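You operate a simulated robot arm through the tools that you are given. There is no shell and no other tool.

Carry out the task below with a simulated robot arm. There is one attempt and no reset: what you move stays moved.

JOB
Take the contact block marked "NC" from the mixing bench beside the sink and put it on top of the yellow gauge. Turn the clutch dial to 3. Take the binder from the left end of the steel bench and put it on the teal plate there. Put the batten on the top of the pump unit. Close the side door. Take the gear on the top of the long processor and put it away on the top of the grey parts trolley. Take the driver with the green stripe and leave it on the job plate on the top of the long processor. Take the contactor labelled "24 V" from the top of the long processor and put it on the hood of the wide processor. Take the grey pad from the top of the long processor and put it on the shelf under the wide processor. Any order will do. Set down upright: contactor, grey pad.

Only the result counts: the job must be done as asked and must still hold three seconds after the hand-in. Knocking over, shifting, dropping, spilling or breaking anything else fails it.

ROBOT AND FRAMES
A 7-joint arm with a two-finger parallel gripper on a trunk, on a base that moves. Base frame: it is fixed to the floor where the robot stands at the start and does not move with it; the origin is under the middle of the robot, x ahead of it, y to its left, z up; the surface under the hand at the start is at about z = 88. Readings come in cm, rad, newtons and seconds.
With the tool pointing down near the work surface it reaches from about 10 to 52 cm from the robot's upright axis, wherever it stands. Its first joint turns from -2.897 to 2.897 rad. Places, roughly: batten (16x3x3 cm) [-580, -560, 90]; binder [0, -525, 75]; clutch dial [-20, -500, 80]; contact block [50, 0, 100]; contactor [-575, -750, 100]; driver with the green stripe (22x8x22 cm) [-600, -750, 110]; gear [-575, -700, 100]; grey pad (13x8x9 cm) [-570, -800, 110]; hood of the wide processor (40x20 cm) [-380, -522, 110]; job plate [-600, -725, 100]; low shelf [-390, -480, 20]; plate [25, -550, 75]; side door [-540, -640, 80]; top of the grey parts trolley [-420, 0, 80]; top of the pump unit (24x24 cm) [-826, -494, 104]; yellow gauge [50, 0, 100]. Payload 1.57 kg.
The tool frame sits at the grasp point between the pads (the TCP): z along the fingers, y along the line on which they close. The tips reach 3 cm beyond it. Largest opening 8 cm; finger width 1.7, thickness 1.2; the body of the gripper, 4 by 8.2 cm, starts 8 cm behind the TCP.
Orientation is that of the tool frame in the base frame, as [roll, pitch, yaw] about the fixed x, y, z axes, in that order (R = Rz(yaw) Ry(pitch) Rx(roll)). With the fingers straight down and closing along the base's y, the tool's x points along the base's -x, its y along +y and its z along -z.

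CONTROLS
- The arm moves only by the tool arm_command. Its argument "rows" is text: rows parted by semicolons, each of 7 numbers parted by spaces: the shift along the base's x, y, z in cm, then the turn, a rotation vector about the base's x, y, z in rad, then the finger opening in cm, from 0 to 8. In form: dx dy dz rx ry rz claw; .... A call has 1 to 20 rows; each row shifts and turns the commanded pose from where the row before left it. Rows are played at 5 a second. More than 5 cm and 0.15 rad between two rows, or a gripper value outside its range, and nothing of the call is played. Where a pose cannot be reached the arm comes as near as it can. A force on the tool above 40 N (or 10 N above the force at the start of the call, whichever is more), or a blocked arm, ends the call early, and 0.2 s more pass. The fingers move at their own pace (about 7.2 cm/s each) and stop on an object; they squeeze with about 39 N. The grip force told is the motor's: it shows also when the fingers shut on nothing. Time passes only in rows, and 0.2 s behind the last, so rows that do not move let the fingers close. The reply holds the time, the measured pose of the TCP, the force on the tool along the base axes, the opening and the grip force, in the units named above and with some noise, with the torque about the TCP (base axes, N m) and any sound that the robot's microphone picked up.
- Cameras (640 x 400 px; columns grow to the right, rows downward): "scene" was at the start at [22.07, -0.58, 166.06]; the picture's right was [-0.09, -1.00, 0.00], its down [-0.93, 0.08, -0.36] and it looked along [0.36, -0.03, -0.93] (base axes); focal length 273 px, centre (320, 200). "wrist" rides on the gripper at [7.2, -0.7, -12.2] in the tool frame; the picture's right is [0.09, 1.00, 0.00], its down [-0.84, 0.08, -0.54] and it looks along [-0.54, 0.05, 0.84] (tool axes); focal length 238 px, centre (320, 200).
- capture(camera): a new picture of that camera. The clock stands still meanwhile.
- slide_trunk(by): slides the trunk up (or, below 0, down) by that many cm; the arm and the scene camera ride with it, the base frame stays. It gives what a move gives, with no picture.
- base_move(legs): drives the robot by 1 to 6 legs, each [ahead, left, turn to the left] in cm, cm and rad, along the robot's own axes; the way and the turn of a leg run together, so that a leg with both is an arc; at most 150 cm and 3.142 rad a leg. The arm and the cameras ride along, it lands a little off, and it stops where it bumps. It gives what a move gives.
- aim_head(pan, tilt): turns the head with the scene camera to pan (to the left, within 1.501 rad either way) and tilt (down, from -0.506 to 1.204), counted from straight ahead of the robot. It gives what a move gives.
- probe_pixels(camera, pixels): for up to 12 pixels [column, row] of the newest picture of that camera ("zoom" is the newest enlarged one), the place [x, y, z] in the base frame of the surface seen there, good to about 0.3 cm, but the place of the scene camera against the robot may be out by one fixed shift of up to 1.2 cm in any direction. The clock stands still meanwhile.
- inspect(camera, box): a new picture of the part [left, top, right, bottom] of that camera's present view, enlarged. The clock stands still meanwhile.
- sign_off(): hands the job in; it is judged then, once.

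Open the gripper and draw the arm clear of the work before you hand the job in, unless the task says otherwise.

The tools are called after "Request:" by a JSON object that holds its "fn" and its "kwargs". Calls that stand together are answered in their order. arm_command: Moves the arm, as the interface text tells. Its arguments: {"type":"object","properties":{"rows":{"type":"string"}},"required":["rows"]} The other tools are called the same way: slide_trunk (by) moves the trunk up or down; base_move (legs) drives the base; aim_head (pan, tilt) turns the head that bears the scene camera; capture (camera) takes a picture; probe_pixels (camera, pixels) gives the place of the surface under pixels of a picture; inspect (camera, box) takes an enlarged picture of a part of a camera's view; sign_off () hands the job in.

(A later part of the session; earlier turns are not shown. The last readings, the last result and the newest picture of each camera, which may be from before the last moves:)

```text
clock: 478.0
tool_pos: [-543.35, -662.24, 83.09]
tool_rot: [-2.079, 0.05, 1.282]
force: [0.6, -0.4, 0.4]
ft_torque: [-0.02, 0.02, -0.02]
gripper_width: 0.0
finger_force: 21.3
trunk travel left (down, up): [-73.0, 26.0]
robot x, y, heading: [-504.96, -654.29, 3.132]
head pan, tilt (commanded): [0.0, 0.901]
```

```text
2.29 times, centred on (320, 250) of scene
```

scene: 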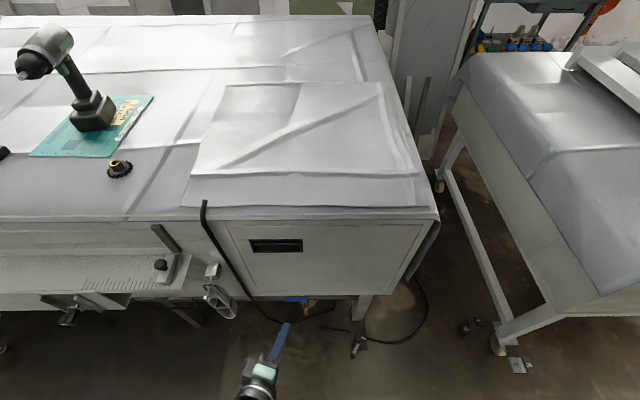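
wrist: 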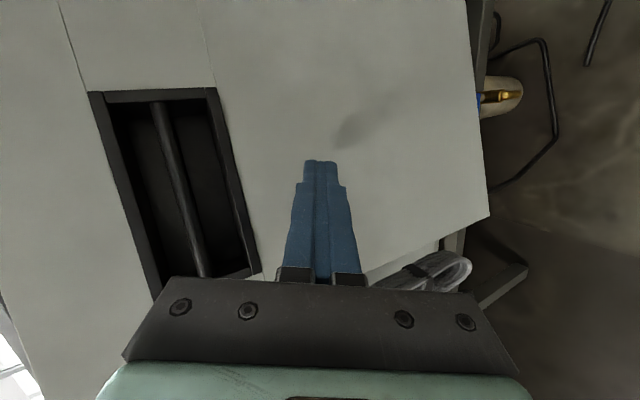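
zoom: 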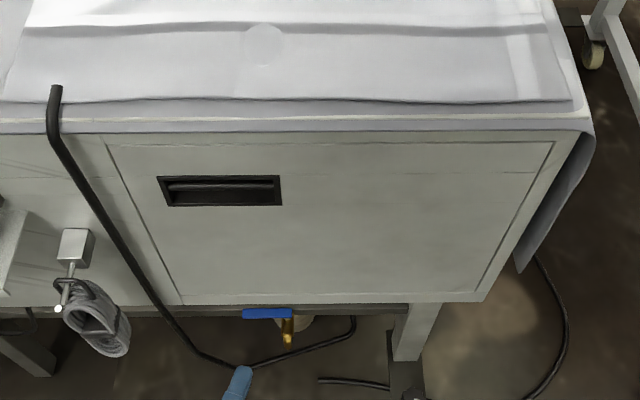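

The side door is flush and closed. Now the gear: I bring the tool back to pointing down, raise the trunk, and move in front of it.

Request:
{"fn": "slide_trunk", "kwargs": {"by": 22}}

Request:
{"fn": "base_move", "kwargs": {"legs": [[-8, 0, 0], [0, 46, 0]]}}

Request:
{"fn": "arm_command", "kwargs": {"rows": "1 2 1 0 0 0.129 2;1 2 1 0 0 0.129 4;0 1 1 0 -0.13 0 5;0 1 1 0 -0.13 0 5;0 0 1 0 -0.13 0 5;0 0 1 0 -0.13 0 5;0 0 1 0 -0.13 0 5;0 0 1 0 -0.13 0 5;0 0 0 0 -0.13 0 5;0 0 0 0 -0.13 0 5;0 0 0 0 0 -0.14 5;0 0 0 0 0 -0.14 5;0 0 0 0 0 -0.14 5;0 0 0 0 0 -0.14 5;0 0 0 0 0 -0.14 5;0 0 0 0 0 -0.14 5;0 0 0 0 0 -0.14 5;0 0 0 0 0 -0.14 5;0 0 0 0 0 -0.14 5;0 0 0 0 0 0 5"}}

Request:
{"fn": "capture", "kwargs": {"camera": "wrist"}}

```text
clock: 480.3
tool_pos: [-543.35, -662.29, 105.05]
tool_rot: [-2.078, 0.051, 1.283]
force: [-0.4, -0.6, 0.0]
ft_torque: [-0.02, 0.0, 0.0]
gripper_width: 0.02
finger_force: 21.4
trunk travel left (down, up): [-95.0, 4.0]
robot x, y, heading: [-504.66, -654.34, 3.13]
head pan, tilt (commanded): [0.0, 0.901]
```

```text
clock: 483.7
tool_pos: [-535.61, -708.31, 105.06]
tool_rot: [-2.078, 0.05, 1.292]
force: [-0.3, -0.9, 0.0]
ft_torque: [-0.01, 0.02, 0.0]
gripper_width: 0.01
finger_force: 21.5
trunk travel left (down, up): [-95.0, 4.0]
robot x, y, heading: [-497.45, -700.09, -3.142]
head pan, tilt (commanded): [0.0, 0.901]
```

```text
clock: 487.9
tool_pos: [-533.5, -702.3, 112.97]
tool_rot: [-3.116, 0.009, 0.253]
force: [0.5, -0.7, 0.3]
ft_torque: [0.01, 0.0, 0.03]
gripper_width: 4.98
finger_force: 0.0
trunk travel left (down, up): [-95.0, 4.0]
robot x, y, heading: [-497.26, -700.03, -3.139]
head pan, tilt (commanded): [0.0, 0.901]
```

```text
taken
```

wrist: 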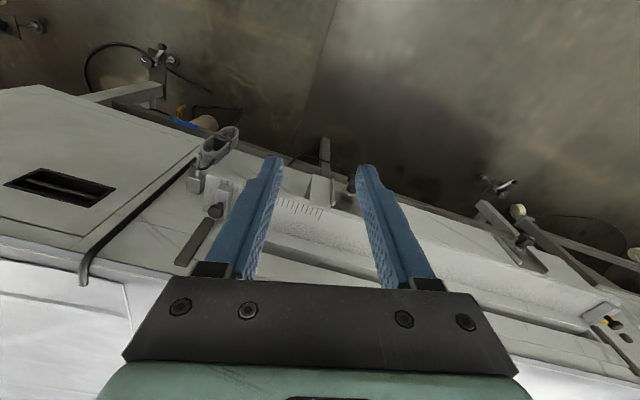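

I correct the remaining tilt and yaw, then drive 32 cm ahead so that the gear comes under the hand.

Request:
{"fn": "arm_command", "kwargs": {"rows": "0 0 0 -0.0225 -0.0151 -0.12 5;0 0 0 0 0 -0.13 5;0 0 0 0 0 0 5"}}

Request:
{"fn": "base_move", "kwargs": {"legs": [[33, 0, 0]]}}

Request:
{"fn": "capture", "kwargs": {"camera": "wrist"}}

```text
clock: 488.7
tool_pos: [-533.43, -702.33, 113.02]
tool_rot: [3.14, -0.002, 0.005]
force: [0.0, 0.2, -0.3]
ft_torque: [0.02, -0.01, 0.01]
gripper_width: 5.0
finger_force: 0.1
trunk travel left (down, up): [-95.0, 4.0]
robot x, y, heading: [-497.26, -700.19, -3.141]
head pan, tilt (commanded): [0.0, 0.901]
```

```text
clock: 490.9
tool_pos: [-566.29, -702.35, 113.09]
tool_rot: [3.139, -0.001, 0.005]
force: [1.0, 0.2, 0.3]
ft_torque: [0.02, 0.01, -0.01]
gripper_width: 5.0
finger_force: 0.1
trunk travel left (down, up): [-95.0, 4.0]
robot x, y, heading: [-529.65, -700.29, 3.144]
head pan, tilt (commanded): [0.0, 0.901]
```

```text
taken
```

wrist: 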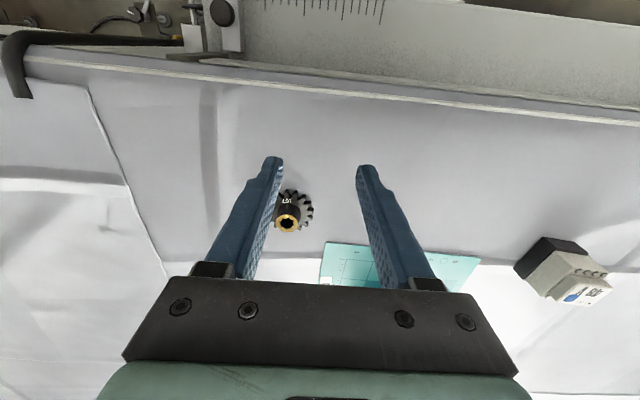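

The gear is at wrist (290,210). I enlarge it and probe.

Request:
{"fn": "inspect", "kwargs": {"camera": "wrist", "box": [250, 170, 350, 245]}}

Request:
{"fn": "probe_pixels", "kwargs": {"camera": "wrist", "pixels": [[286, 222], [288, 207], [290, 192], [310, 210], [296, 228], [276, 221], [300, 198], [330, 210], [303, 217]]}}

```text
5.33 times, centred on (300, 208) of wrist
```

zoom: 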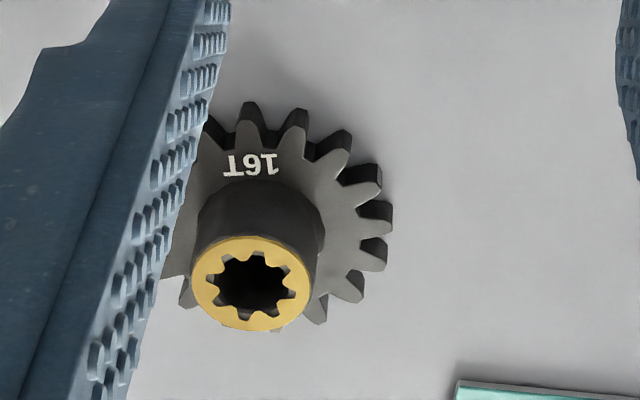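

```text
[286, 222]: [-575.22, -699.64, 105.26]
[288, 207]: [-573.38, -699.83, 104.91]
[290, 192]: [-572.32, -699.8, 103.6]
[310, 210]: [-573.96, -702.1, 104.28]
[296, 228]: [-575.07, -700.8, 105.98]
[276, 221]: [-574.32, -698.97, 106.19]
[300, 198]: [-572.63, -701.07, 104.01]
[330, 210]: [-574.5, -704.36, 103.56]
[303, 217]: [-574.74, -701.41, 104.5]
```

I probe the brass ring's left, right, top and bottom for the hub centre.

Request:
{"fn": "probe_pixels", "kwargs": {"camera": "wrist", "pixels": [[277, 224], [297, 224], [287, 216], [287, 231], [280, 217], [294, 230], [309, 205], [305, 193], [291, 189]]}}

```text
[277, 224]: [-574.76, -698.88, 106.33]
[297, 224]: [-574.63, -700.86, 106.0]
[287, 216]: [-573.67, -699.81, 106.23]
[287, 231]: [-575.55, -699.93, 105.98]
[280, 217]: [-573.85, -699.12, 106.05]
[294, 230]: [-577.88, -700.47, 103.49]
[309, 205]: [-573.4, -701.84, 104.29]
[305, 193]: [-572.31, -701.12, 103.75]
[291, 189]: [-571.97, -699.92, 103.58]
```

The hub centre is (−574.65, −699.87), top z ≈ 106.1. I move over it and descend so the tips straddle the hub just above the gear's disc.

Request:
{"fn": "arm_command", "kwargs": {"rows": "-4.2 1.25 0 0 0 0 5;-4.15 1.23 0 0 0 0 5;0 0 -2.5 0 0 0 5;0 0 0 0 0 0 5"}}

Request:
{"fn": "capture", "kwargs": {"camera": "wrist"}}

```text
clock: 491.9
tool_pos: [-574.7, -699.93, 110.41]
tool_rot: [3.14, -0.001, 0.007]
force: [-0.4, 0.3, 0.6]
ft_torque: [0.06, 0.01, -0.02]
gripper_width: 5.02
finger_force: 0.0
trunk travel left (down, up): [-95.0, 4.0]
robot x, y, heading: [-529.51, -700.25, 3.14]
head pan, tilt (commanded): [0.0, 0.901]
```

```text
taken
```

wrist: 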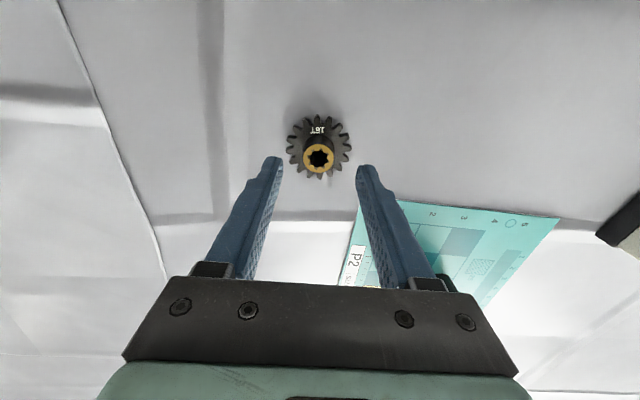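

Centred. I descend 2.8 cm and close on the hub.

Request:
{"fn": "arm_command", "kwargs": {"rows": "0 0 -1.5 0 0 0 5;0 0 -1.3 0 0 0 5;0 0 0 0 0 0 5;0 0 0 0 0 0 3;0 0 0 0 0 0 1.5;0 0 0 0 0 0 1.5;0 0 0 0 0 0 1.5"}}

Request:
{"fn": "capture", "kwargs": {"camera": "wrist"}}

```text
clock: 493.5
tool_pos: [-574.56, -699.94, 107.71]
tool_rot: [3.138, -0.001, 0.005]
force: [-0.5, -0.7, 0.1]
ft_torque: [0.01, 0.01, -0.01]
gripper_width: 2.41
finger_force: 36.1
trunk travel left (down, up): [-95.0, 4.0]
robot x, y, heading: [-529.73, -699.82, 3.143]
head pan, tilt (commanded): [0.0, 0.901]
```

```text
taken
```

wrist: 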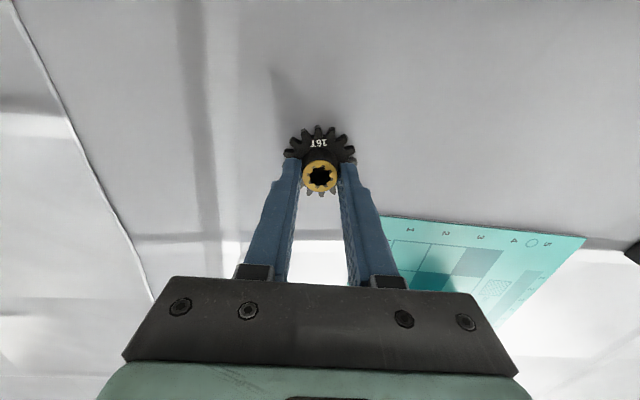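

The gear is held by its hub (2.41 cm). I lift it, draw in, back into the aisle, and turn to face +y for the drive to the parts trolley.

Request:
{"fn": "arm_command", "kwargs": {"rows": "0 0 1 0 0 0 1.5;0 0 3 0 0 0 1.5;1 0 2 0 0 0 1.5;4 0 0 0 0 0 1.5;4 0 0 0 0 0 1.5;4 0 0 0 0 0 1.5;0 0 0 0 0 0 1.5"}}

Request:
{"fn": "base_move", "kwargs": {"legs": [[-66, 0, 0], [0, 0, -1.57], [140, 0, 0], [140, 0, 0]]}}

Request:
{"fn": "aim_head", "kwargs": {"pan": 0.0, "tilt": 0.45}}

Request:
{"fn": "capture", "kwargs": {"camera": "scene"}}

Request:
{"fn": "capture", "kwargs": {"camera": "wrist"}}

```text
clock: 495.1
tool_pos: [-561.54, -699.97, 113.8]
tool_rot: [3.14, -0.002, 0.004]
force: [-0.5, 0.0, 0.3]
ft_torque: [-0.01, -0.02, -0.03]
gripper_width: 2.42
finger_force: 35.3
trunk travel left (down, up): [-95.0, 4.0]
robot x, y, heading: [-530.09, -700.5, 3.143]
head pan, tilt (commanded): [0.0, 0.901]
```

```text
clock: 515.8
tool_pos: [-454.49, -388.43, 113.6]
tool_rot: [3.14, -0.002, -1.594]
force: [-0.5, 0.3, 0.1]
ft_torque: [-0.02, 0.01, 0.0]
gripper_width: 2.41
finger_force: 35.8
trunk travel left (down, up): [-95.0, 4.0]
robot x, y, heading: [-455.62, -420.06, 1.539]
head pan, tilt (commanded): [0.0, 0.901]
```

```text
clock: 516.7
tool_pos: [-454.5, -388.53, 113.53]
tool_rot: [3.138, 0.0, -1.594]
force: [-0.5, 0.6, 0.1]
ft_torque: [-0.05, -0.02, 0.01]
gripper_width: 2.44
finger_force: 35.9
trunk travel left (down, up): [-95.0, 4.0]
robot x, y, heading: [-455.2, -420.09, 1.543]
head pan, tilt (commanded): [0.0, 0.45]
```

```text
taken
```

scene: 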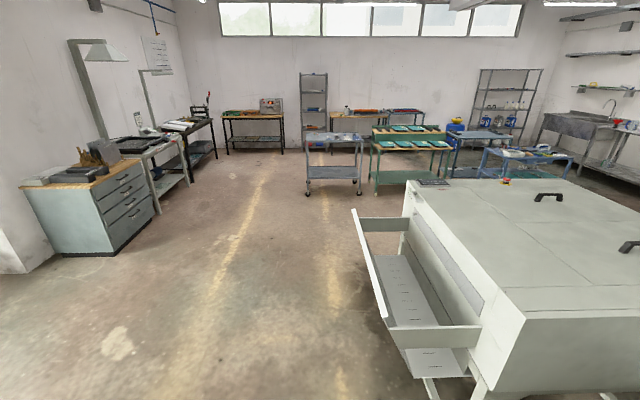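

```text
taken
```

wrist: 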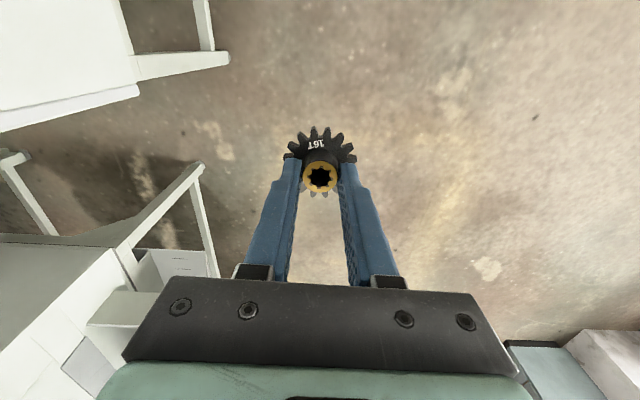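

The trolley is straight ahead at (335,160). I drive 300 cm and look at its top.

Request:
{"fn": "base_move", "kwargs": {"legs": [[150, 0, 0], [140, 0, 0.03]]}}

Request:
{"fn": "aim_head", "kwargs": {"pan": 0.0, "tilt": 0.7}}

Request:
{"fn": "capture", "kwargs": {"camera": "scene"}}

```text
clock: 530.5
tool_pos: [-449.1, -101.42, 113.74]
tool_rot: [3.14, -0.002, -1.557]
force: [0.2, -0.4, -0.3]
ft_torque: [0.06, 0.03, 0.02]
gripper_width: 2.41
finger_force: 36.3
trunk travel left (down, up): [-95.0, 4.0]
robot x, y, heading: [-449.51, -133.16, 1.574]
head pan, tilt (commanded): [0.0, 0.45]
```

```text
clock: 531.3
tool_pos: [-449.11, -101.29, 113.81]
tool_rot: [3.14, -0.001, -1.556]
force: [0.2, -0.2, 0.0]
ft_torque: [-0.02, 0.03, 0.02]
gripper_width: 2.43
finger_force: 36.4
trunk travel left (down, up): [-95.0, 4.0]
robot x, y, heading: [-449.32, -133.1, 1.577]
head pan, tilt (commanded): [0.0, 0.7]
```

```text
taken
```

scene: 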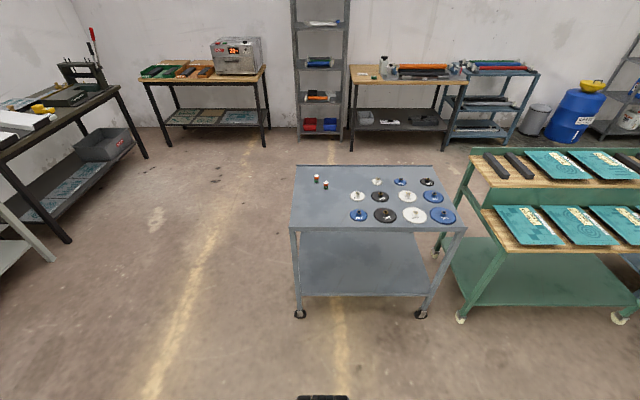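

The trolley's top has a free area at the left front (315,205). I probe it.

Request:
{"fn": "probe_pixels", "kwargs": {"camera": "scene", "pixels": [[295, 222], [298, 170], [315, 205], [335, 210], [348, 214], [357, 196], [317, 178], [326, 184], [440, 222], [432, 170], [330, 225]]}}

Request:
{"fn": "inspect", "kwargs": {"camera": "scene", "box": [270, 150, 480, 250]}}

```text
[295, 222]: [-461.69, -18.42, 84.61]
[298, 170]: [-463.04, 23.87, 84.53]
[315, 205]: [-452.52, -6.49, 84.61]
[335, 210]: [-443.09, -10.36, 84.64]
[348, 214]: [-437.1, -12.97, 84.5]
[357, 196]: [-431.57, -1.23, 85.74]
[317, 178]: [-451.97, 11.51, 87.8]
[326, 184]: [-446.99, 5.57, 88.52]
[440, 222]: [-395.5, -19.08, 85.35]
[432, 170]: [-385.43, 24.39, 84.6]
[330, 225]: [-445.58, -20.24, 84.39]
```

```text
3.05 times, centred on (375, 200) of scene
```

zoom: 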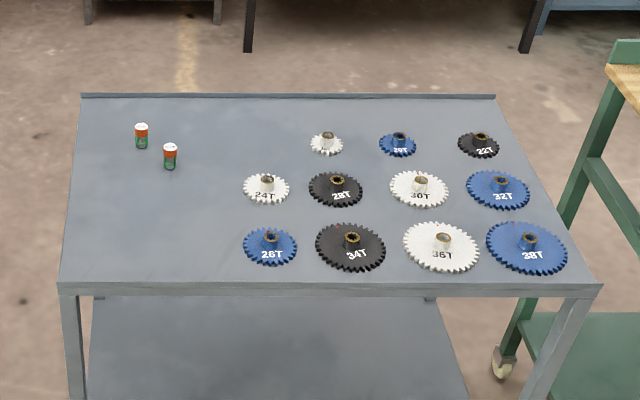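

There's free space around (−450, −8) at z ≈ 84. I drive 80 cm ahead and lower the trunk 16 cm.

Request:
{"fn": "base_move", "kwargs": {"legs": [[80, 0, 0]]}}

Request:
{"fn": "slide_trunk", "kwargs": {"by": -16}}

Request:
{"fn": "arm_command", "kwargs": {"rows": "0 4 0 0 0 0 1.5;0 4 0 0 0 0 1.5;0 4 0 0 0 0 1.5;0 0 0 0 0 0 1.5"}}

Request:
{"fn": "capture", "kwargs": {"camera": "wrist"}}

Request:
{"fn": "aim_head", "kwargs": {"pan": 0.0, "tilt": 1.1}}

Request:
{"fn": "capture", "kwargs": {"camera": "scene"}}

```text
clock: 535.6
tool_pos: [-448.39, -21.02, 113.56]
tool_rot: [3.139, -0.003, -1.575]
force: [0.8, -0.1, 0.1]
ft_torque: [0.0, -0.01, 0.0]
gripper_width: 2.41
finger_force: 35.5
trunk travel left (down, up): [-95.0, 4.0]
robot x, y, heading: [-448.89, -52.66, 1.555]
head pan, tilt (commanded): [0.0, 0.7]
```

```text
clock: 537.5
tool_pos: [-448.39, -20.89, 97.72]
tool_rot: [3.141, -0.002, -1.576]
force: [0.4, 0.4, -0.5]
ft_torque: [-0.03, -0.01, 0.01]
gripper_width: 2.42
finger_force: 36.1
trunk travel left (down, up): [-79.0, 20.0]
robot x, y, heading: [-448.75, -52.7, 1.555]
head pan, tilt (commanded): [0.0, 0.7]
```

```text
clock: 538.5
tool_pos: [-448.32, -9.02, 97.59]
tool_rot: [3.141, -0.003, -1.577]
force: [0.5, -0.4, -1.8]
ft_torque: [0.02, -0.01, 0.0]
gripper_width: 2.43
finger_force: 35.9
trunk travel left (down, up): [-79.0, 20.0]
robot x, y, heading: [-448.85, -53.05, 1.558]
head pan, tilt (commanded): [0.0, 0.7]
```

```text
taken
```

wrist: 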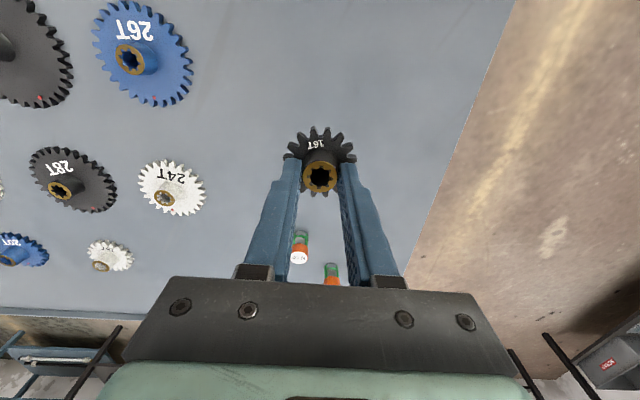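

```text
clock: 539.3
tool_pos: [-448.28, -9.08, 97.68]
tool_rot: [3.141, -0.002, -1.575]
force: [-0.1, -0.6, 0.2]
ft_torque: [0.0, -0.02, -0.02]
gripper_width: 2.44
finger_force: 37.0
trunk travel left (down, up): [-79.0, 20.0]
robot x, y, heading: [-449.05, -52.85, 1.558]
head pan, tilt (commanded): [0.0, 1.1]
```

```text
taken
```

scene: 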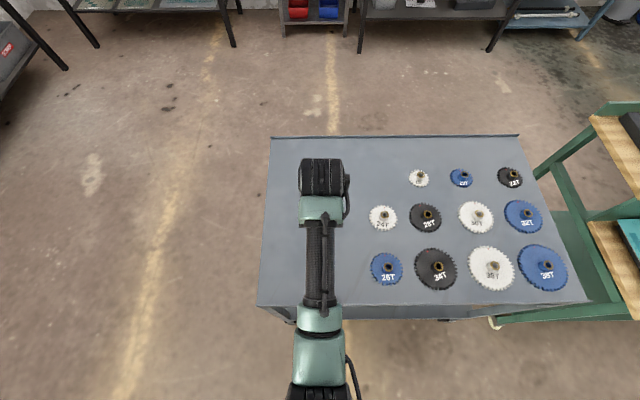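

The gear is over a free area. I probe the trolley surface and lower the gear.

Request:
{"fn": "probe_pixels", "kwargs": {"camera": "wrist", "pixels": [[400, 100], [260, 120], [320, 100], [380, 200], [298, 250]]}}

Request:
{"fn": "arm_command", "kwargs": {"rows": "0 0 -3.5 0 0 0 1.5;0 0 -3 0 0 0 1.5;0 0 -2 0 0 0 1.5;0 0 -0.5 0 0 0 1.5;0 0 0 0 0 0 1.5"}}

```text
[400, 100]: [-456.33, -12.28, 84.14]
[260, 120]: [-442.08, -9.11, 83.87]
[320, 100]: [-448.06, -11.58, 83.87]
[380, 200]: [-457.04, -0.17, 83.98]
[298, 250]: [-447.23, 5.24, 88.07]
```

```text
clock: 540.5
tool_pos: [-448.51, -8.95, 88.53]
tool_rot: [3.14, -0.002, -1.577]
force: [0.5, 0.2, -0.6]
ft_torque: [0.0, 0.01, 0.0]
gripper_width: 2.41
finger_force: 36.4
trunk travel left (down, up): [-79.0, 20.0]
robot x, y, heading: [-449.11, -53.22, 1.556]
head pan, tilt (commanded): [0.0, 1.1]
```

Surface z ≈ 83.95; contact is expected at TCP ≈ 88.05. I go down in small steps.

Request:
{"fn": "arm_command", "kwargs": {"rows": "0 0 -0.15 0 0 0 1.5;0 0 -0.15 0 0 0 1.5;0 0 -0.1 0 0 0 1.5;0 0 0 0 0 0 1.5"}}

Request:
{"fn": "arm_command", "kwargs": {"rows": "0 0 -0.1 0 0 0 1.5;0 0 -0.1 0 0 0 1.5;0 0 0 0 0 0 1.5"}}

```text
clock: 541.5
tool_pos: [-448.41, -8.95, 88.23]
tool_rot: [3.14, -0.003, -1.577]
force: [-0.5, 0.3, -0.8]
ft_torque: [-0.02, -0.02, 0.01]
gripper_width: 2.42
finger_force: 36.0
trunk travel left (down, up): [-79.0, 20.0]
robot x, y, heading: [-449.29, -52.9, 1.562]
head pan, tilt (commanded): [0.0, 1.1]
```

```text
clock: 542.3
tool_pos: [-448.44, -9.0, 88.05]
tool_rot: [3.139, -0.001, -1.576]
force: [-0.3, 0.9, 0.2]
ft_torque: [-0.03, -0.01, -0.01]
gripper_width: 2.42
finger_force: 36.0
trunk travel left (down, up): [-79.0, 20.0]
robot x, y, heading: [-448.8, -52.74, 1.559]
head pan, tilt (commanded): [0.0, 1.1]
```

Request:
{"fn": "arm_command", "kwargs": {"rows": "0 0 -0.1 0 0 0 1.5;0 0 -0.1 0 0 0 1.5;0 0 0 0 0 0 1.5"}}

```text
clock: 543.1
tool_pos: [-448.45, -9.0, 87.98]
tool_rot: [3.139, 0.0, -1.577]
force: [-0.6, -3.2, 10.6]
ft_torque: [-0.19, 0.05, 0.01]
gripper_width: 2.38
finger_force: 36.5
trunk travel left (down, up): [-79.0, 20.0]
robot x, y, heading: [-449.43, -52.78, 1.557]
head pan, tilt (commanded): [0.0, 1.1]
```

The gear is on the trolley (10.6 N contact). I ease off, open and lift.

Request:
{"fn": "arm_command", "kwargs": {"rows": "0 0 0.1 0 0 0 1.5;0 0 0 0 0 0 3;0 0 0 0 0 0 4.5;0 0 0 0 0 0 5;0 0 1.5 0 0 0 5;0 0 4 0 0 0 5;0 0 4 0 0 0 5;0 -4 2 0 0 0 5;0 -4 0 0 0 0 5;0 0 0 0 0 0 5"}}

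Request:
{"fn": "capture", "kwargs": {"camera": "wrist"}}

Request:
{"fn": "capture", "kwargs": {"camera": "scene"}}

```text
clock: 545.3
tool_pos: [-447.66, -17.24, 98.16]
tool_rot: [-3.128, -0.026, -1.575]
force: [0.2, 0.3, -0.2]
ft_torque: [0.0, -0.02, -0.01]
gripper_width: 5.01
finger_force: 0.0
out of reach, approached as far as the arm can: row 9
trunk travel left (down, up): [-79.0, 20.0]
robot x, y, heading: [-448.91, -52.79, 1.562]
head pan, tilt (commanded): [0.0, 1.1]
```

```text
taken
```

wrist: 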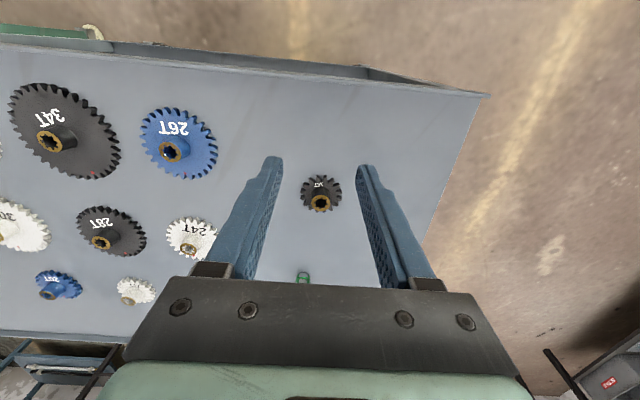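

```text
taken
```

scene: 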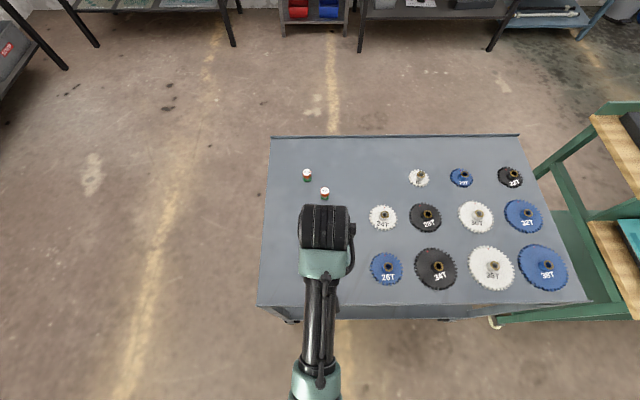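

The gear is on the trolley's top. The last item is the binder: I back down the aisle to y ≈ −588 and then face east into the passage between the wide processor and the covered bed.

Request:
{"fn": "base_move", "kwargs": {"legs": [[-150, 0, 0], [-150, 0, 0], [-150, 0, 0], [-86, 0, 0]]}}

Request:
{"fn": "base_move", "kwargs": {"legs": [[0, 0, -1.555]]}}

Request:
{"fn": "aim_head", "kwargs": {"pan": 0.0, "tilt": 0.5}}

Request:
{"fn": "capture", "kwargs": {"camera": "scene"}}

```text
clock: 571.1
tool_pos: [-479.73, -555.28, 98.17]
tool_rot: [-3.126, -0.026, -1.638]
force: [-0.1, 0.4, 0.5]
ft_torque: [-0.01, 0.02, 0.02]
gripper_width: 4.98
finger_force: 0.1
trunk travel left (down, up): [-79.0, 20.0]
robot x, y, heading: [-483.04, -590.56, 1.499]
head pan, tilt (commanded): [0.0, 1.1]
```

```text
clock: 575.3
tool_pos: [-447.82, -594.01, 98.26]
tool_rot: [-3.126, -0.027, 3.083]
force: [0.5, 0.8, 0.5]
ft_torque: [0.04, 0.0, -0.02]
gripper_width: 5.01
finger_force: 0.1
trunk travel left (down, up): [-79.0, 20.0]
robot x, y, heading: [-483.34, -590.74, -0.062]
head pan, tilt (commanded): [0.0, 1.1]
```

```text
clock: 576.3
tool_pos: [-447.85, -594.02, 98.29]
tool_rot: [-3.126, -0.025, 3.083]
force: [-0.2, -0.4, 0.1]
ft_torque: [-0.01, 0.0, 0.03]
gripper_width: 5.0
finger_force: 0.1
trunk travel left (down, up): [-79.0, 20.0]
robot x, y, heading: [-483.2, -590.64, -0.068]
head pan, tilt (commanded): [0.0, 0.499]
```

```text
taken
```

scene: 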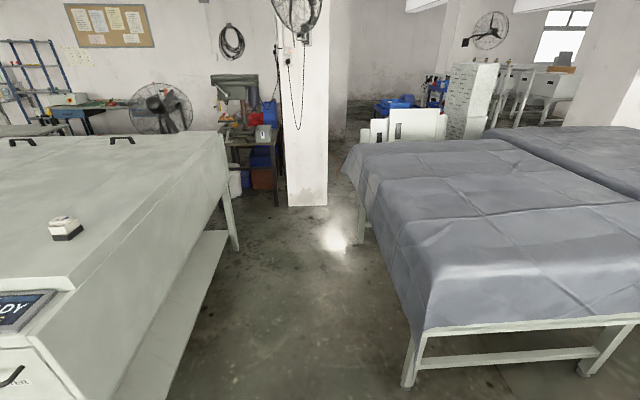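

The passage is clear up to the pillar. I straighten and drive east.

Request:
{"fn": "base_move", "kwargs": {"legs": [[0, 6, 0.065], [120, 0, 0], [80, 0, 0]]}}

Request:
{"fn": "aim_head", "kwargs": {"pan": -0.3, "tilt": 0.6}}

Request:
{"fn": "capture", "kwargs": {"camera": "scene"}}

```text
clock: 586.9
tool_pos: [-247.38, -583.97, 98.28]
tool_rot: [-3.126, -0.028, -3.119]
force: [0.2, 0.4, -0.1]
ft_torque: [-0.01, 0.06, -0.01]
gripper_width: 5.02
finger_force: 0.0
trunk travel left (down, up): [-79.0, 20.0]
robot x, y, heading: [-282.88, -583.47, 0.011]
head pan, tilt (commanded): [0.0, 0.499]
```

```text
clock: 587.7
tool_pos: [-247.34, -584.03, 98.23]
tool_rot: [-3.125, -0.026, -3.12]
force: [-0.7, 0.9, 0.2]
ft_torque: [0.01, -0.04, -0.01]
gripper_width: 4.99
finger_force: 0.1
trunk travel left (down, up): [-79.0, 20.0]
robot x, y, heading: [-282.82, -583.75, 0.013]
head pan, tilt (commanded): [-0.3, 0.6]
```

```text
taken
```

scene: 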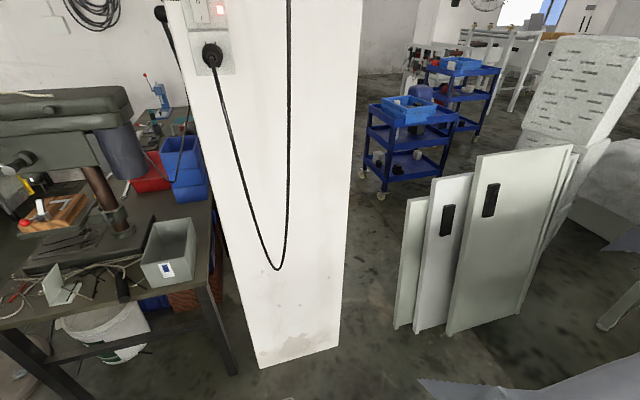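

I probe the pillar's base, the leaning boards and the floor gap between them.

Request:
{"fn": "probe_pixels", "kwargs": {"camera": "scene", "pixels": [[338, 340], [262, 362], [396, 325], [440, 330], [450, 330], [365, 300], [375, 200], [350, 230], [525, 305], [470, 190], [410, 240], [425, 385]]}}

```text
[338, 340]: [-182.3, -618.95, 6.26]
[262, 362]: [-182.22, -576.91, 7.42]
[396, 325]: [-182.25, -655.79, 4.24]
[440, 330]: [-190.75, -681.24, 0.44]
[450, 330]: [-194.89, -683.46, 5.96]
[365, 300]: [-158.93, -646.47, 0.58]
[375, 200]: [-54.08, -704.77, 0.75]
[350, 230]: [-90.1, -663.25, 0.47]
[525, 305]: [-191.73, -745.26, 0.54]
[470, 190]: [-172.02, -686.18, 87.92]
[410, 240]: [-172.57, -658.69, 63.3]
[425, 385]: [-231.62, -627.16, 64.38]
```

The gap between pillar and boards is only about 37 cm — too narrow. I back out and take the southern route around the beds instead.

Request:
{"fn": "base_move", "kwargs": {"legs": [[-120, 0, 0], [-70, 0, 0], [0, 0, -1.58], [150, 0, 0]]}}

Request:
{"fn": "aim_head", "kwargs": {"pan": 0.5, "tilt": 0.45}}

Request:
{"fn": "capture", "kwargs": {"camera": "scene"}}

```text
clock: 608.0
tool_pos: [-471.36, -771.95, 98.32]
tool_rot: [-3.126, -0.026, 1.582]
force: [0.6, 0.8, -0.3]
ft_torque: [-0.04, -0.03, 0.0]
gripper_width: 5.02
finger_force: 0.0
trunk travel left (down, up): [-79.0, 20.0]
robot x, y, heading: [-470.56, -736.12, -1.568]
head pan, tilt (commanded): [-0.3, 0.6]
```

```text
clock: 609.1
tool_pos: [-471.28, -771.88, 98.15]
tool_rot: [-3.126, -0.028, 1.583]
force: [-0.2, -0.1, -0.2]
ft_torque: [-0.01, 0.0, -0.02]
gripper_width: 5.01
finger_force: 0.1
trunk travel left (down, up): [-79.0, 20.0]
robot x, y, heading: [-470.69, -736.26, -1.57]
head pan, tilt (commanded): [0.499, 0.45]
```

```text
taken
```

scene: 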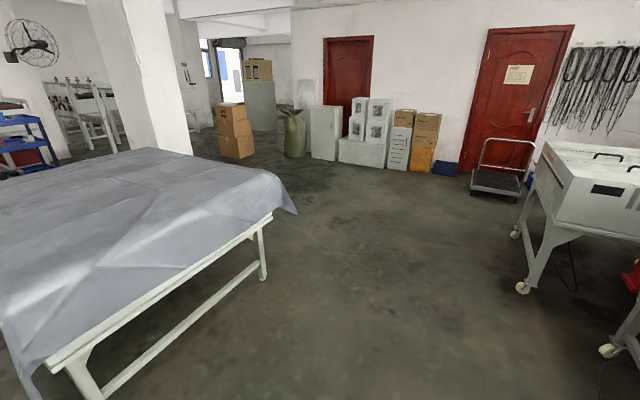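

The floor south of the bed is open toward the east. I probe the bed's corner and what lies there.

Request:
{"fn": "probe_pixels", "kwargs": {"camera": "scene", "pixels": [[263, 278], [170, 150], [235, 158], [293, 155], [320, 180], [200, 130], [270, 220], [70, 150], [300, 250], [365, 165]]}}

Request:
{"fn": "base_move", "kwargs": {"legs": [[150, 0, 0], [0, 0, 1.57]]}}

Request:
{"fn": "aim_head", "kwargs": {"pan": 0.0, "tilt": 0.45}}

Request:
{"fn": "capture", "kwargs": {"camera": "scene"}}

```text
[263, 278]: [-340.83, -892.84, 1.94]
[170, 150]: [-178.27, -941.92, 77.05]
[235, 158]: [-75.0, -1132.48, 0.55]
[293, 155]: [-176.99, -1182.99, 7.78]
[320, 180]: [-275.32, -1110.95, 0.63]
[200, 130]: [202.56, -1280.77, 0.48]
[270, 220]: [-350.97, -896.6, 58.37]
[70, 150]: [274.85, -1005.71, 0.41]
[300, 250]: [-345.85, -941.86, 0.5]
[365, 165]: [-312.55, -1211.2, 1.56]
```

```text
clock: 620.3
tool_pos: [-434.04, -886.23, 98.25]
tool_rot: [-3.126, -0.027, -3.119]
force: [-0.2, 0.4, -0.5]
ft_torque: [0.0, -0.03, 0.04]
gripper_width: 5.01
finger_force: 0.1
trunk travel left (down, up): [-79.0, 20.0]
robot x, y, heading: [-469.84, -885.96, 0.018]
head pan, tilt (commanded): [0.499, 0.45]
```

```text
clock: 621.3
tool_pos: [-434.12, -886.15, 98.21]
tool_rot: [-3.127, -0.028, -3.117]
force: [0.5, -0.4, -0.6]
ft_torque: [-0.02, 0.0, -0.04]
gripper_width: 4.99
finger_force: 0.2
trunk travel left (down, up): [-79.0, 20.0]
robot x, y, heading: [-469.56, -885.9, 0.018]
head pan, tilt (commanded): [0.0, 0.45]
```

```text
taken
```

scene: 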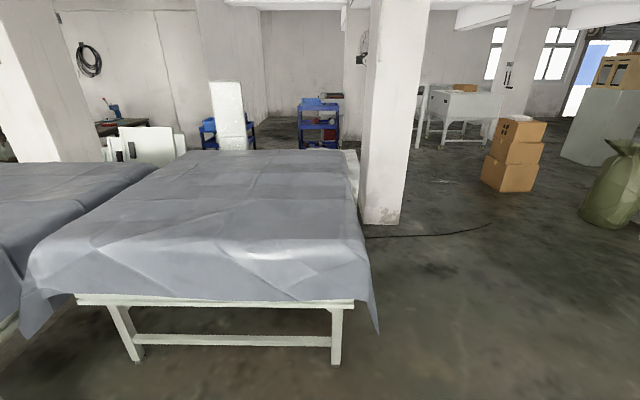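

I probe the second pillar and the carts area to plan the way east and north.

Request:
{"fn": "probe_pixels", "kwargs": {"camera": "scene", "pixels": [[362, 218], [402, 218], [385, 224], [500, 185], [440, 232], [230, 140], [205, 148], [320, 145], [300, 148], [338, 148], [420, 260], [585, 215]]}}

Request:
{"fn": "inspect", "kwargs": {"camera": "scene", "box": [80, 60, 400, 240]}}

```text
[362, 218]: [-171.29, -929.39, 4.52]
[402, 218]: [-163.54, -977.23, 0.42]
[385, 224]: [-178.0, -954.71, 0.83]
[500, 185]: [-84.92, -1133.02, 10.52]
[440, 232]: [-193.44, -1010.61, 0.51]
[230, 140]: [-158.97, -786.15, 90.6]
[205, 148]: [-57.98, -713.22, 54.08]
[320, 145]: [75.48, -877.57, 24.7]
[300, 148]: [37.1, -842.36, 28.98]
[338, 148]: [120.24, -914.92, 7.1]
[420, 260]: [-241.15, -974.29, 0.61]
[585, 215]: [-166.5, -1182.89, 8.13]
```

```text
2.00 times, centred on (240, 150) of scene
```

zoom: 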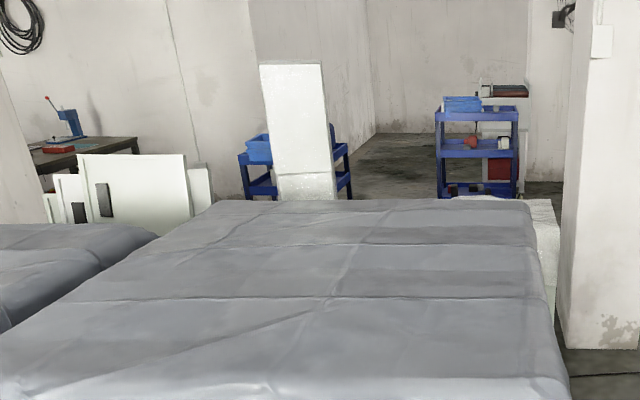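

I'll pass south of pillar #2. I move slightly east, then slide south to y ≈ −1030 and look east again.

Request:
{"fn": "base_move", "kwargs": {"legs": [[25, 0, 0], [0, -145, 0]]}}

Request:
{"fn": "capture", "kwargs": {"camera": "scene"}}

```text
clock: 629.9
tool_pos: [-409.35, -1032.39, 98.1]
tool_rot: [-3.126, -0.026, 3.134]
force: [-0.6, 0.2, 0.1]
ft_torque: [-0.01, 0.0, -0.03]
gripper_width: 5.0
finger_force: 0.0
trunk travel left (down, up): [-79.0, 20.0]
robot x, y, heading: [-445.14, -1031.17, -0.015]
head pan, tilt (commanded): [0.0, 0.45]
```

```text
taken
```

scene: 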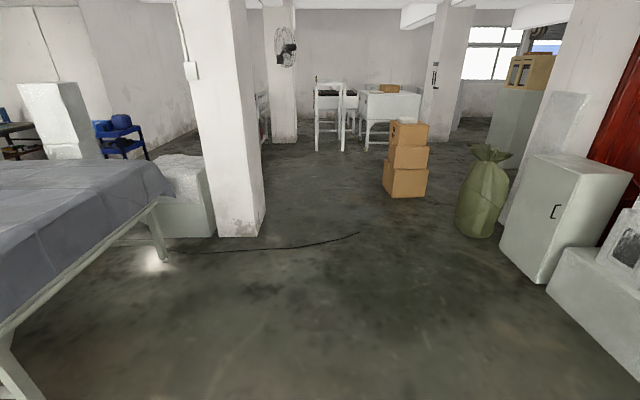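

Straight ahead is open between the pillar and the boxes. I drive 300 cm east and look north.

Request:
{"fn": "base_move", "kwargs": {"legs": [[150, 0, 0.015], [150, 0, 0], [30, 0, 0]]}}

Request:
{"fn": "aim_head", "kwargs": {"pan": 1.2, "tilt": 0.45}}

Request:
{"fn": "capture", "kwargs": {"camera": "scene"}}

```text
clock: 646.1
tool_pos: [-78.57, -1025.62, 98.24]
tool_rot: [-3.127, -0.027, -3.109]
force: [0.5, 0.6, 0.0]
ft_torque: [0.03, 0.02, -0.01]
gripper_width: 4.99
finger_force: 0.2
trunk travel left (down, up): [-79.0, 20.0]
robot x, y, heading: [-114.27, -1025.78, 0.023]
head pan, tilt (commanded): [0.0, 0.45]
```

```text
clock: 647.5
tool_pos: [-78.5, -1025.73, 98.18]
tool_rot: [-3.125, -0.028, -3.11]
force: [-0.4, -0.1, -0.5]
ft_torque: [0.03, 0.0, -0.01]
gripper_width: 4.98
finger_force: 0.0
trunk travel left (down, up): [-79.0, 20.0]
robot x, y, heading: [-114.39, -1025.64, 0.027]
head pan, tilt (commanded): [1.201, 0.45]
```

```text
taken
```

scene: 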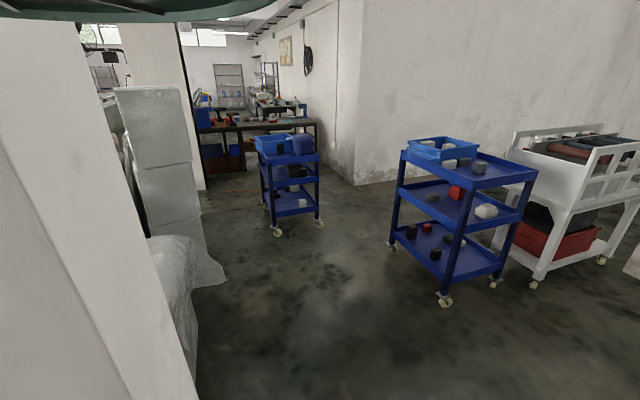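

I probe the carts, the column and the floor gaps.

Request:
{"fn": "probe_pixels", "kwargs": {"camera": "scene", "pixels": [[277, 232], [320, 224], [268, 208], [392, 248], [445, 300], [500, 283], [205, 240], [225, 270], [355, 180], [200, 185], [330, 290], [240, 200]]}}

Request:
{"fn": "inspect", "kwargs": {"camera": "scene", "box": [120, 70, 400, 250]}}

```text
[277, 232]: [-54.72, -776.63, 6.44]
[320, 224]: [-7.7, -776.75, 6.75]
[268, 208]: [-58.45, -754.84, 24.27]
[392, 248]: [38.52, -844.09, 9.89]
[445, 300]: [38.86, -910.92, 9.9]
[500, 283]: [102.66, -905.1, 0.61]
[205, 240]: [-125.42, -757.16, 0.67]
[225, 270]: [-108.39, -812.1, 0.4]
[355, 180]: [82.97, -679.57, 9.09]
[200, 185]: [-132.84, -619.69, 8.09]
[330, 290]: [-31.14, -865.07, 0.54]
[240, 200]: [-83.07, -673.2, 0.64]
```

```text
2.22 times, centred on (260, 160) of scene
```

zoom: 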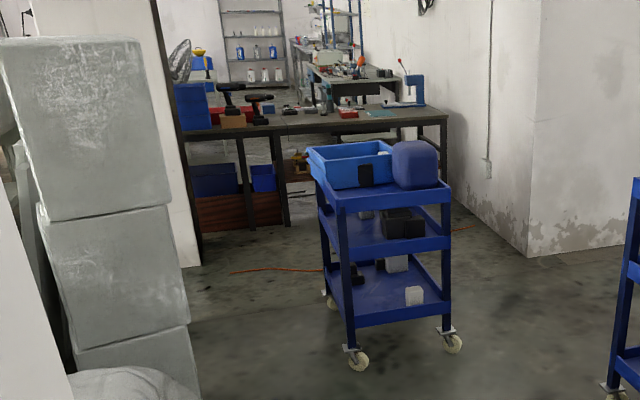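

East of cart #1 there's a 90 cm lane to the wall. I drive there: east, turn to face +y, then north around the carts.

Request:
{"fn": "base_move", "kwargs": {"legs": [[62, 0, 0], [0, 0, 1.545], [0, -40, 0], [120, 0, 0], [40, 0, 0]]}}

Request:
{"fn": "aim_head", "kwargs": {"pan": 0.0, "tilt": 0.6}}

Request:
{"fn": "capture", "kwargs": {"camera": "scene"}}

```text
clock: 664.4
tool_pos: [-7.34, -832.58, 98.29]
tool_rot: [-3.127, -0.027, -1.589]
force: [-0.3, -1.0, 0.1]
ft_torque: [0.0, 0.0, 0.0]
gripper_width: 4.96
finger_force: 0.1
trunk travel left (down, up): [-79.0, 20.0]
robot x, y, heading: [-9.55, -868.22, 1.548]
head pan, tilt (commanded): [1.201, 0.45]
```

```text
clock: 665.8
tool_pos: [-7.32, -832.73, 98.28]
tool_rot: [-3.126, -0.027, -1.59]
force: [0.0, 0.1, 0.2]
ft_torque: [0.04, 0.03, 0.0]
gripper_width: 5.0
finger_force: 0.0
trunk travel left (down, up): [-79.0, 20.0]
robot x, y, heading: [-9.34, -868.27, 1.545]
head pan, tilt (commanded): [0.0, 0.6]
```

```text
taken
```

scene: 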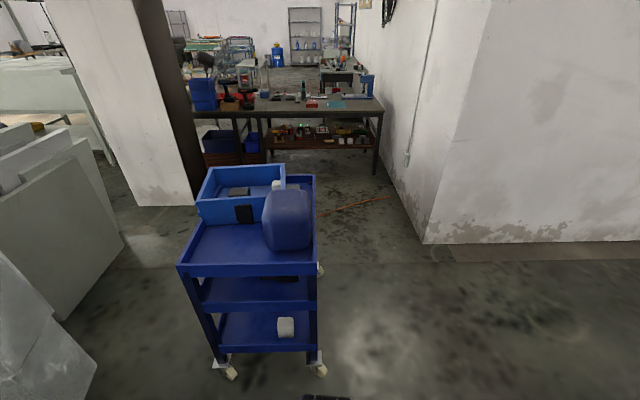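

The lane is to the right of the cart ahead. I probe the cart's height and edges before threading through.

Request:
{"fn": "probe_pixels", "kwargs": {"camera": "scene", "pixels": [[288, 200], [290, 245], [316, 262], [310, 180], [240, 190], [245, 215], [230, 372], [320, 370], [425, 245], [410, 225], [180, 268], [350, 205]]}}

Request:
{"fn": "aim_head", "kwargs": {"pan": -1.3, "tilt": 0.8}}

Request:
{"fn": "capture", "kwargs": {"camera": "scene"}}

```text
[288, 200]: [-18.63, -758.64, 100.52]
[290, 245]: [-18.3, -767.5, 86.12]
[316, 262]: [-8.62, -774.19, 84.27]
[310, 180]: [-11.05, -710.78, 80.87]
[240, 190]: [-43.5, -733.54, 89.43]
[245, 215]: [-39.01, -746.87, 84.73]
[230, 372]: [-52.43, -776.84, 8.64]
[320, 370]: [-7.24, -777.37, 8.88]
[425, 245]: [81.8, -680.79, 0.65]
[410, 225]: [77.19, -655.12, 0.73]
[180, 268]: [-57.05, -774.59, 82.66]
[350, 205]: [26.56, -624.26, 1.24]
```

```text
clock: 667.2
tool_pos: [-7.43, -832.88, 98.15]
tool_rot: [-3.126, -0.025, -1.59]
force: [-0.1, 0.1, -0.8]
ft_torque: [-0.02, -0.02, -0.01]
gripper_width: 4.98
finger_force: 0.2
trunk travel left (down, up): [-79.0, 20.0]
robot x, y, heading: [-9.2, -868.01, 1.546]
head pan, tilt (commanded): [-1.3, 0.799]
```

```text
taken
```

scene: 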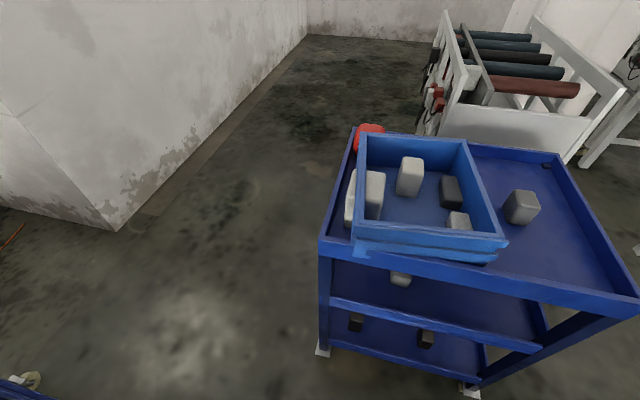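

With the hand raised above 115 it can pass over the cart. I raise the trunk, go ahead to y ≈ −812, right to x ≈ 32, then north along the lane.

Request:
{"fn": "slide_trunk", "kwargs": {"by": 19}}

Request:
{"fn": "base_move", "kwargs": {"legs": [[56, 0, 0.025]]}}

Request:
{"fn": "base_move", "kwargs": {"legs": [[0, -41, 0]]}}

Request:
{"fn": "aim_head", "kwargs": {"pan": 0.0, "tilt": 0.7}}

Request:
{"fn": "capture", "kwargs": {"camera": "scene"}}

```text
clock: 669.3
tool_pos: [-7.46, -832.76, 117.15]
tool_rot: [-3.126, -0.026, -1.591]
force: [-0.1, 0.2, 0.4]
ft_torque: [-0.01, 0.0, 0.02]
gripper_width: 4.99
finger_force: 0.0
trunk travel left (down, up): [-98.0, 1.0]
robot x, y, heading: [-9.21, -868.14, 1.544]
head pan, tilt (commanded): [-1.3, 0.799]
```

```text
clock: 672.6
tool_pos: [-6.92, -776.44, 117.18]
tool_rot: [-3.124, -0.025, -1.573]
force: [-0.4, -0.4, -0.1]
ft_torque: [0.01, -0.02, -0.01]
gripper_width: 4.95
finger_force: 0.1
trunk travel left (down, up): [-98.0, 1.0]
robot x, y, heading: [-7.95, -811.72, 1.561]
head pan, tilt (commanded): [-1.3, 0.799]
```

```text
clock: 675.1
tool_pos: [34.01, -776.66, 117.27]
tool_rot: [-3.125, -0.025, -1.566]
force: [-0.1, 0.0, -0.4]
ft_torque: [0.01, 0.02, 0.02]
gripper_width: 4.99
finger_force: 0.1
trunk travel left (down, up): [-98.0, 1.0]
robot x, y, heading: [33.07, -812.25, 1.564]
head pan, tilt (commanded): [-1.3, 0.799]
```

```text
clock: 676.6
tool_pos: [34.05, -776.79, 117.21]
tool_rot: [-3.126, -0.025, -1.567]
force: [-0.3, 0.1, -0.6]
ft_torque: [0.0, -0.02, -0.01]
gripper_width: 5.01
finger_force: 0.1
trunk travel left (down, up): [-98.0, 1.0]
robot x, y, heading: [33.04, -812.76, 1.57]
head pan, tilt (commanded): [0.0, 0.7]
```

```text
taken
```

scene: 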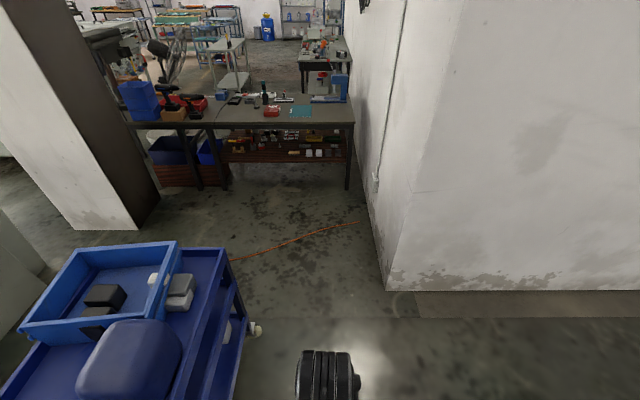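

No bumps. I drive north to y ≈ −620 behind the bench.

Request:
{"fn": "base_move", "kwargs": {"legs": [[130, 0, 0], [60, 0, 0]]}}

Request:
{"fn": "aim_head", "kwargs": {"pan": 0.2, "tilt": 0.9}}

Request:
{"fn": "capture", "kwargs": {"camera": "scene"}}

```text
clock: 686.1
tool_pos: [35.9, -587.17, 117.13]
tool_rot: [-3.127, -0.026, -1.571]
force: [0.4, 0.4, -0.4]
ft_torque: [0.0, 0.01, -0.02]
gripper_width: 5.0
finger_force: 0.0
trunk travel left (down, up): [-98.0, 1.0]
robot x, y, heading: [34.82, -623.18, 1.564]
head pan, tilt (commanded): [0.0, 0.7]
```

```text
clock: 686.8
tool_pos: [35.94, -587.1, 117.28]
tool_rot: [-3.127, -0.026, -1.57]
force: [0.9, 0.0, 0.5]
ft_torque: [-0.01, 0.0, -0.01]
gripper_width: 5.04
finger_force: 0.0
trunk travel left (down, up): [-98.0, 1.0]
robot x, y, heading: [34.96, -622.78, 1.564]
head pan, tilt (commanded): [0.201, 0.901]
```

```text
taken
```

scene: 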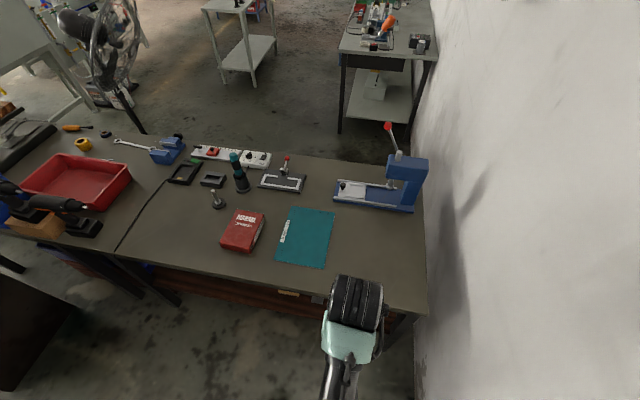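

I'm behind the bench: the binder is at (243,230) and the plate at (307,237). I shift left to x ≈ −9 and close in to y ≈ −586.

Request:
{"fn": "base_move", "kwargs": {"legs": [[0, 44, 0], [36, 0, 0]]}}

Request:
{"fn": "slide_trunk", "kwargs": {"by": -17}}

Request:
{"fn": "aim_head", "kwargs": {"pan": 0.0, "tilt": 1.1}}

Request:
{"fn": "capture", "kwargs": {"camera": "scene"}}

Request:
{"fn": "capture", "kwargs": {"camera": "wrist"}}

```text
clock: 691.4
tool_pos: [-6.89, -551.1, 117.25]
tool_rot: [-3.126, -0.024, -1.575]
force: [-0.3, -0.9, -0.7]
ft_torque: [0.01, 0.01, 0.01]
gripper_width: 4.97
finger_force: 0.0
trunk travel left (down, up): [-98.0, 1.0]
robot x, y, heading: [-8.5, -586.79, 1.56]
head pan, tilt (commanded): [0.201, 0.901]
```

```text
clock: 693.3
tool_pos: [-6.97, -551.23, 100.09]
tool_rot: [-3.126, -0.024, -1.574]
force: [0.5, -0.3, -0.4]
ft_torque: [-0.01, 0.0, 0.0]
gripper_width: 4.98
finger_force: 0.1
trunk travel left (down, up): [-81.0, 18.0]
robot x, y, heading: [-8.61, -586.56, 1.558]
head pan, tilt (commanded): [0.201, 0.901]
```

```text
clock: 694.0
tool_pos: [-7.06, -551.24, 100.16]
tool_rot: [-3.125, -0.027, -1.576]
force: [0.3, -0.2, -1.0]
ft_torque: [0.0, 0.0, -0.03]
gripper_width: 4.98
finger_force: 0.0
trunk travel left (down, up): [-81.0, 18.0]
robot x, y, heading: [-7.97, -586.84, 1.559]
head pan, tilt (commanded): [0.0, 1.1]
```

```text
taken
```

scene: 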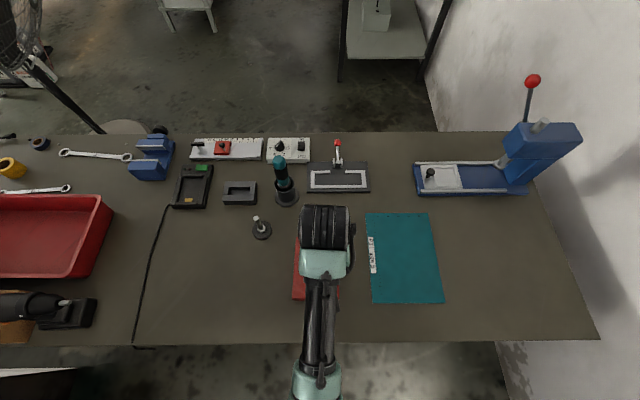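

```text
taken
```

wrist: 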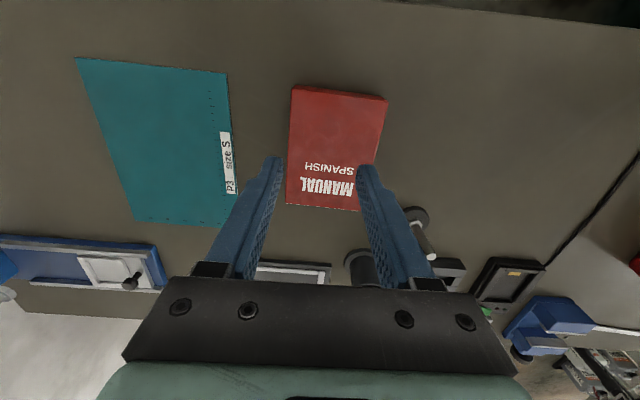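

I probe the binder's corners, the plate and the bench's back edge.

Request:
{"fn": "probe_pixels", "kwargs": {"camera": "wrist", "pixels": [[295, 90], [384, 100], [288, 203], [358, 208], [335, 150], [300, 25], [500, 18], [225, 75], [228, 220], [80, 62], [322, 190], [340, 215]]}}

Request:
{"fn": "probe_pixels", "kwargs": {"camera": "scene", "pixels": [[200, 345], [400, 340], [520, 338], [250, 330], [297, 250], [300, 295], [370, 300], [440, 300], [430, 215], [368, 217]]}}

```text
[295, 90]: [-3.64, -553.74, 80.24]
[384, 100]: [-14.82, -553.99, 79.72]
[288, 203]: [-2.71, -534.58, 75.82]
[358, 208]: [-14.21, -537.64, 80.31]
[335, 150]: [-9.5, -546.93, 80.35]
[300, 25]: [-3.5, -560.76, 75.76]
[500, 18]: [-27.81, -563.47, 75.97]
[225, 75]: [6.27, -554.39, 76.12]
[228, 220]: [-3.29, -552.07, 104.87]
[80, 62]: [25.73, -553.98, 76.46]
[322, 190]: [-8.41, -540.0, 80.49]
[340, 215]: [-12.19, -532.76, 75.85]
```

```text
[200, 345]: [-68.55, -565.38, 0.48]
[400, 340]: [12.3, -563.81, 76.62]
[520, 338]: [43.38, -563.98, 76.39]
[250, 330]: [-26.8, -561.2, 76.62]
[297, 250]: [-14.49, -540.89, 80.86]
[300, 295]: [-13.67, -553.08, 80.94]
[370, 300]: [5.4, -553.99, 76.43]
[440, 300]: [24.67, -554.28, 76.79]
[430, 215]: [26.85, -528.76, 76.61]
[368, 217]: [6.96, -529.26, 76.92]
```

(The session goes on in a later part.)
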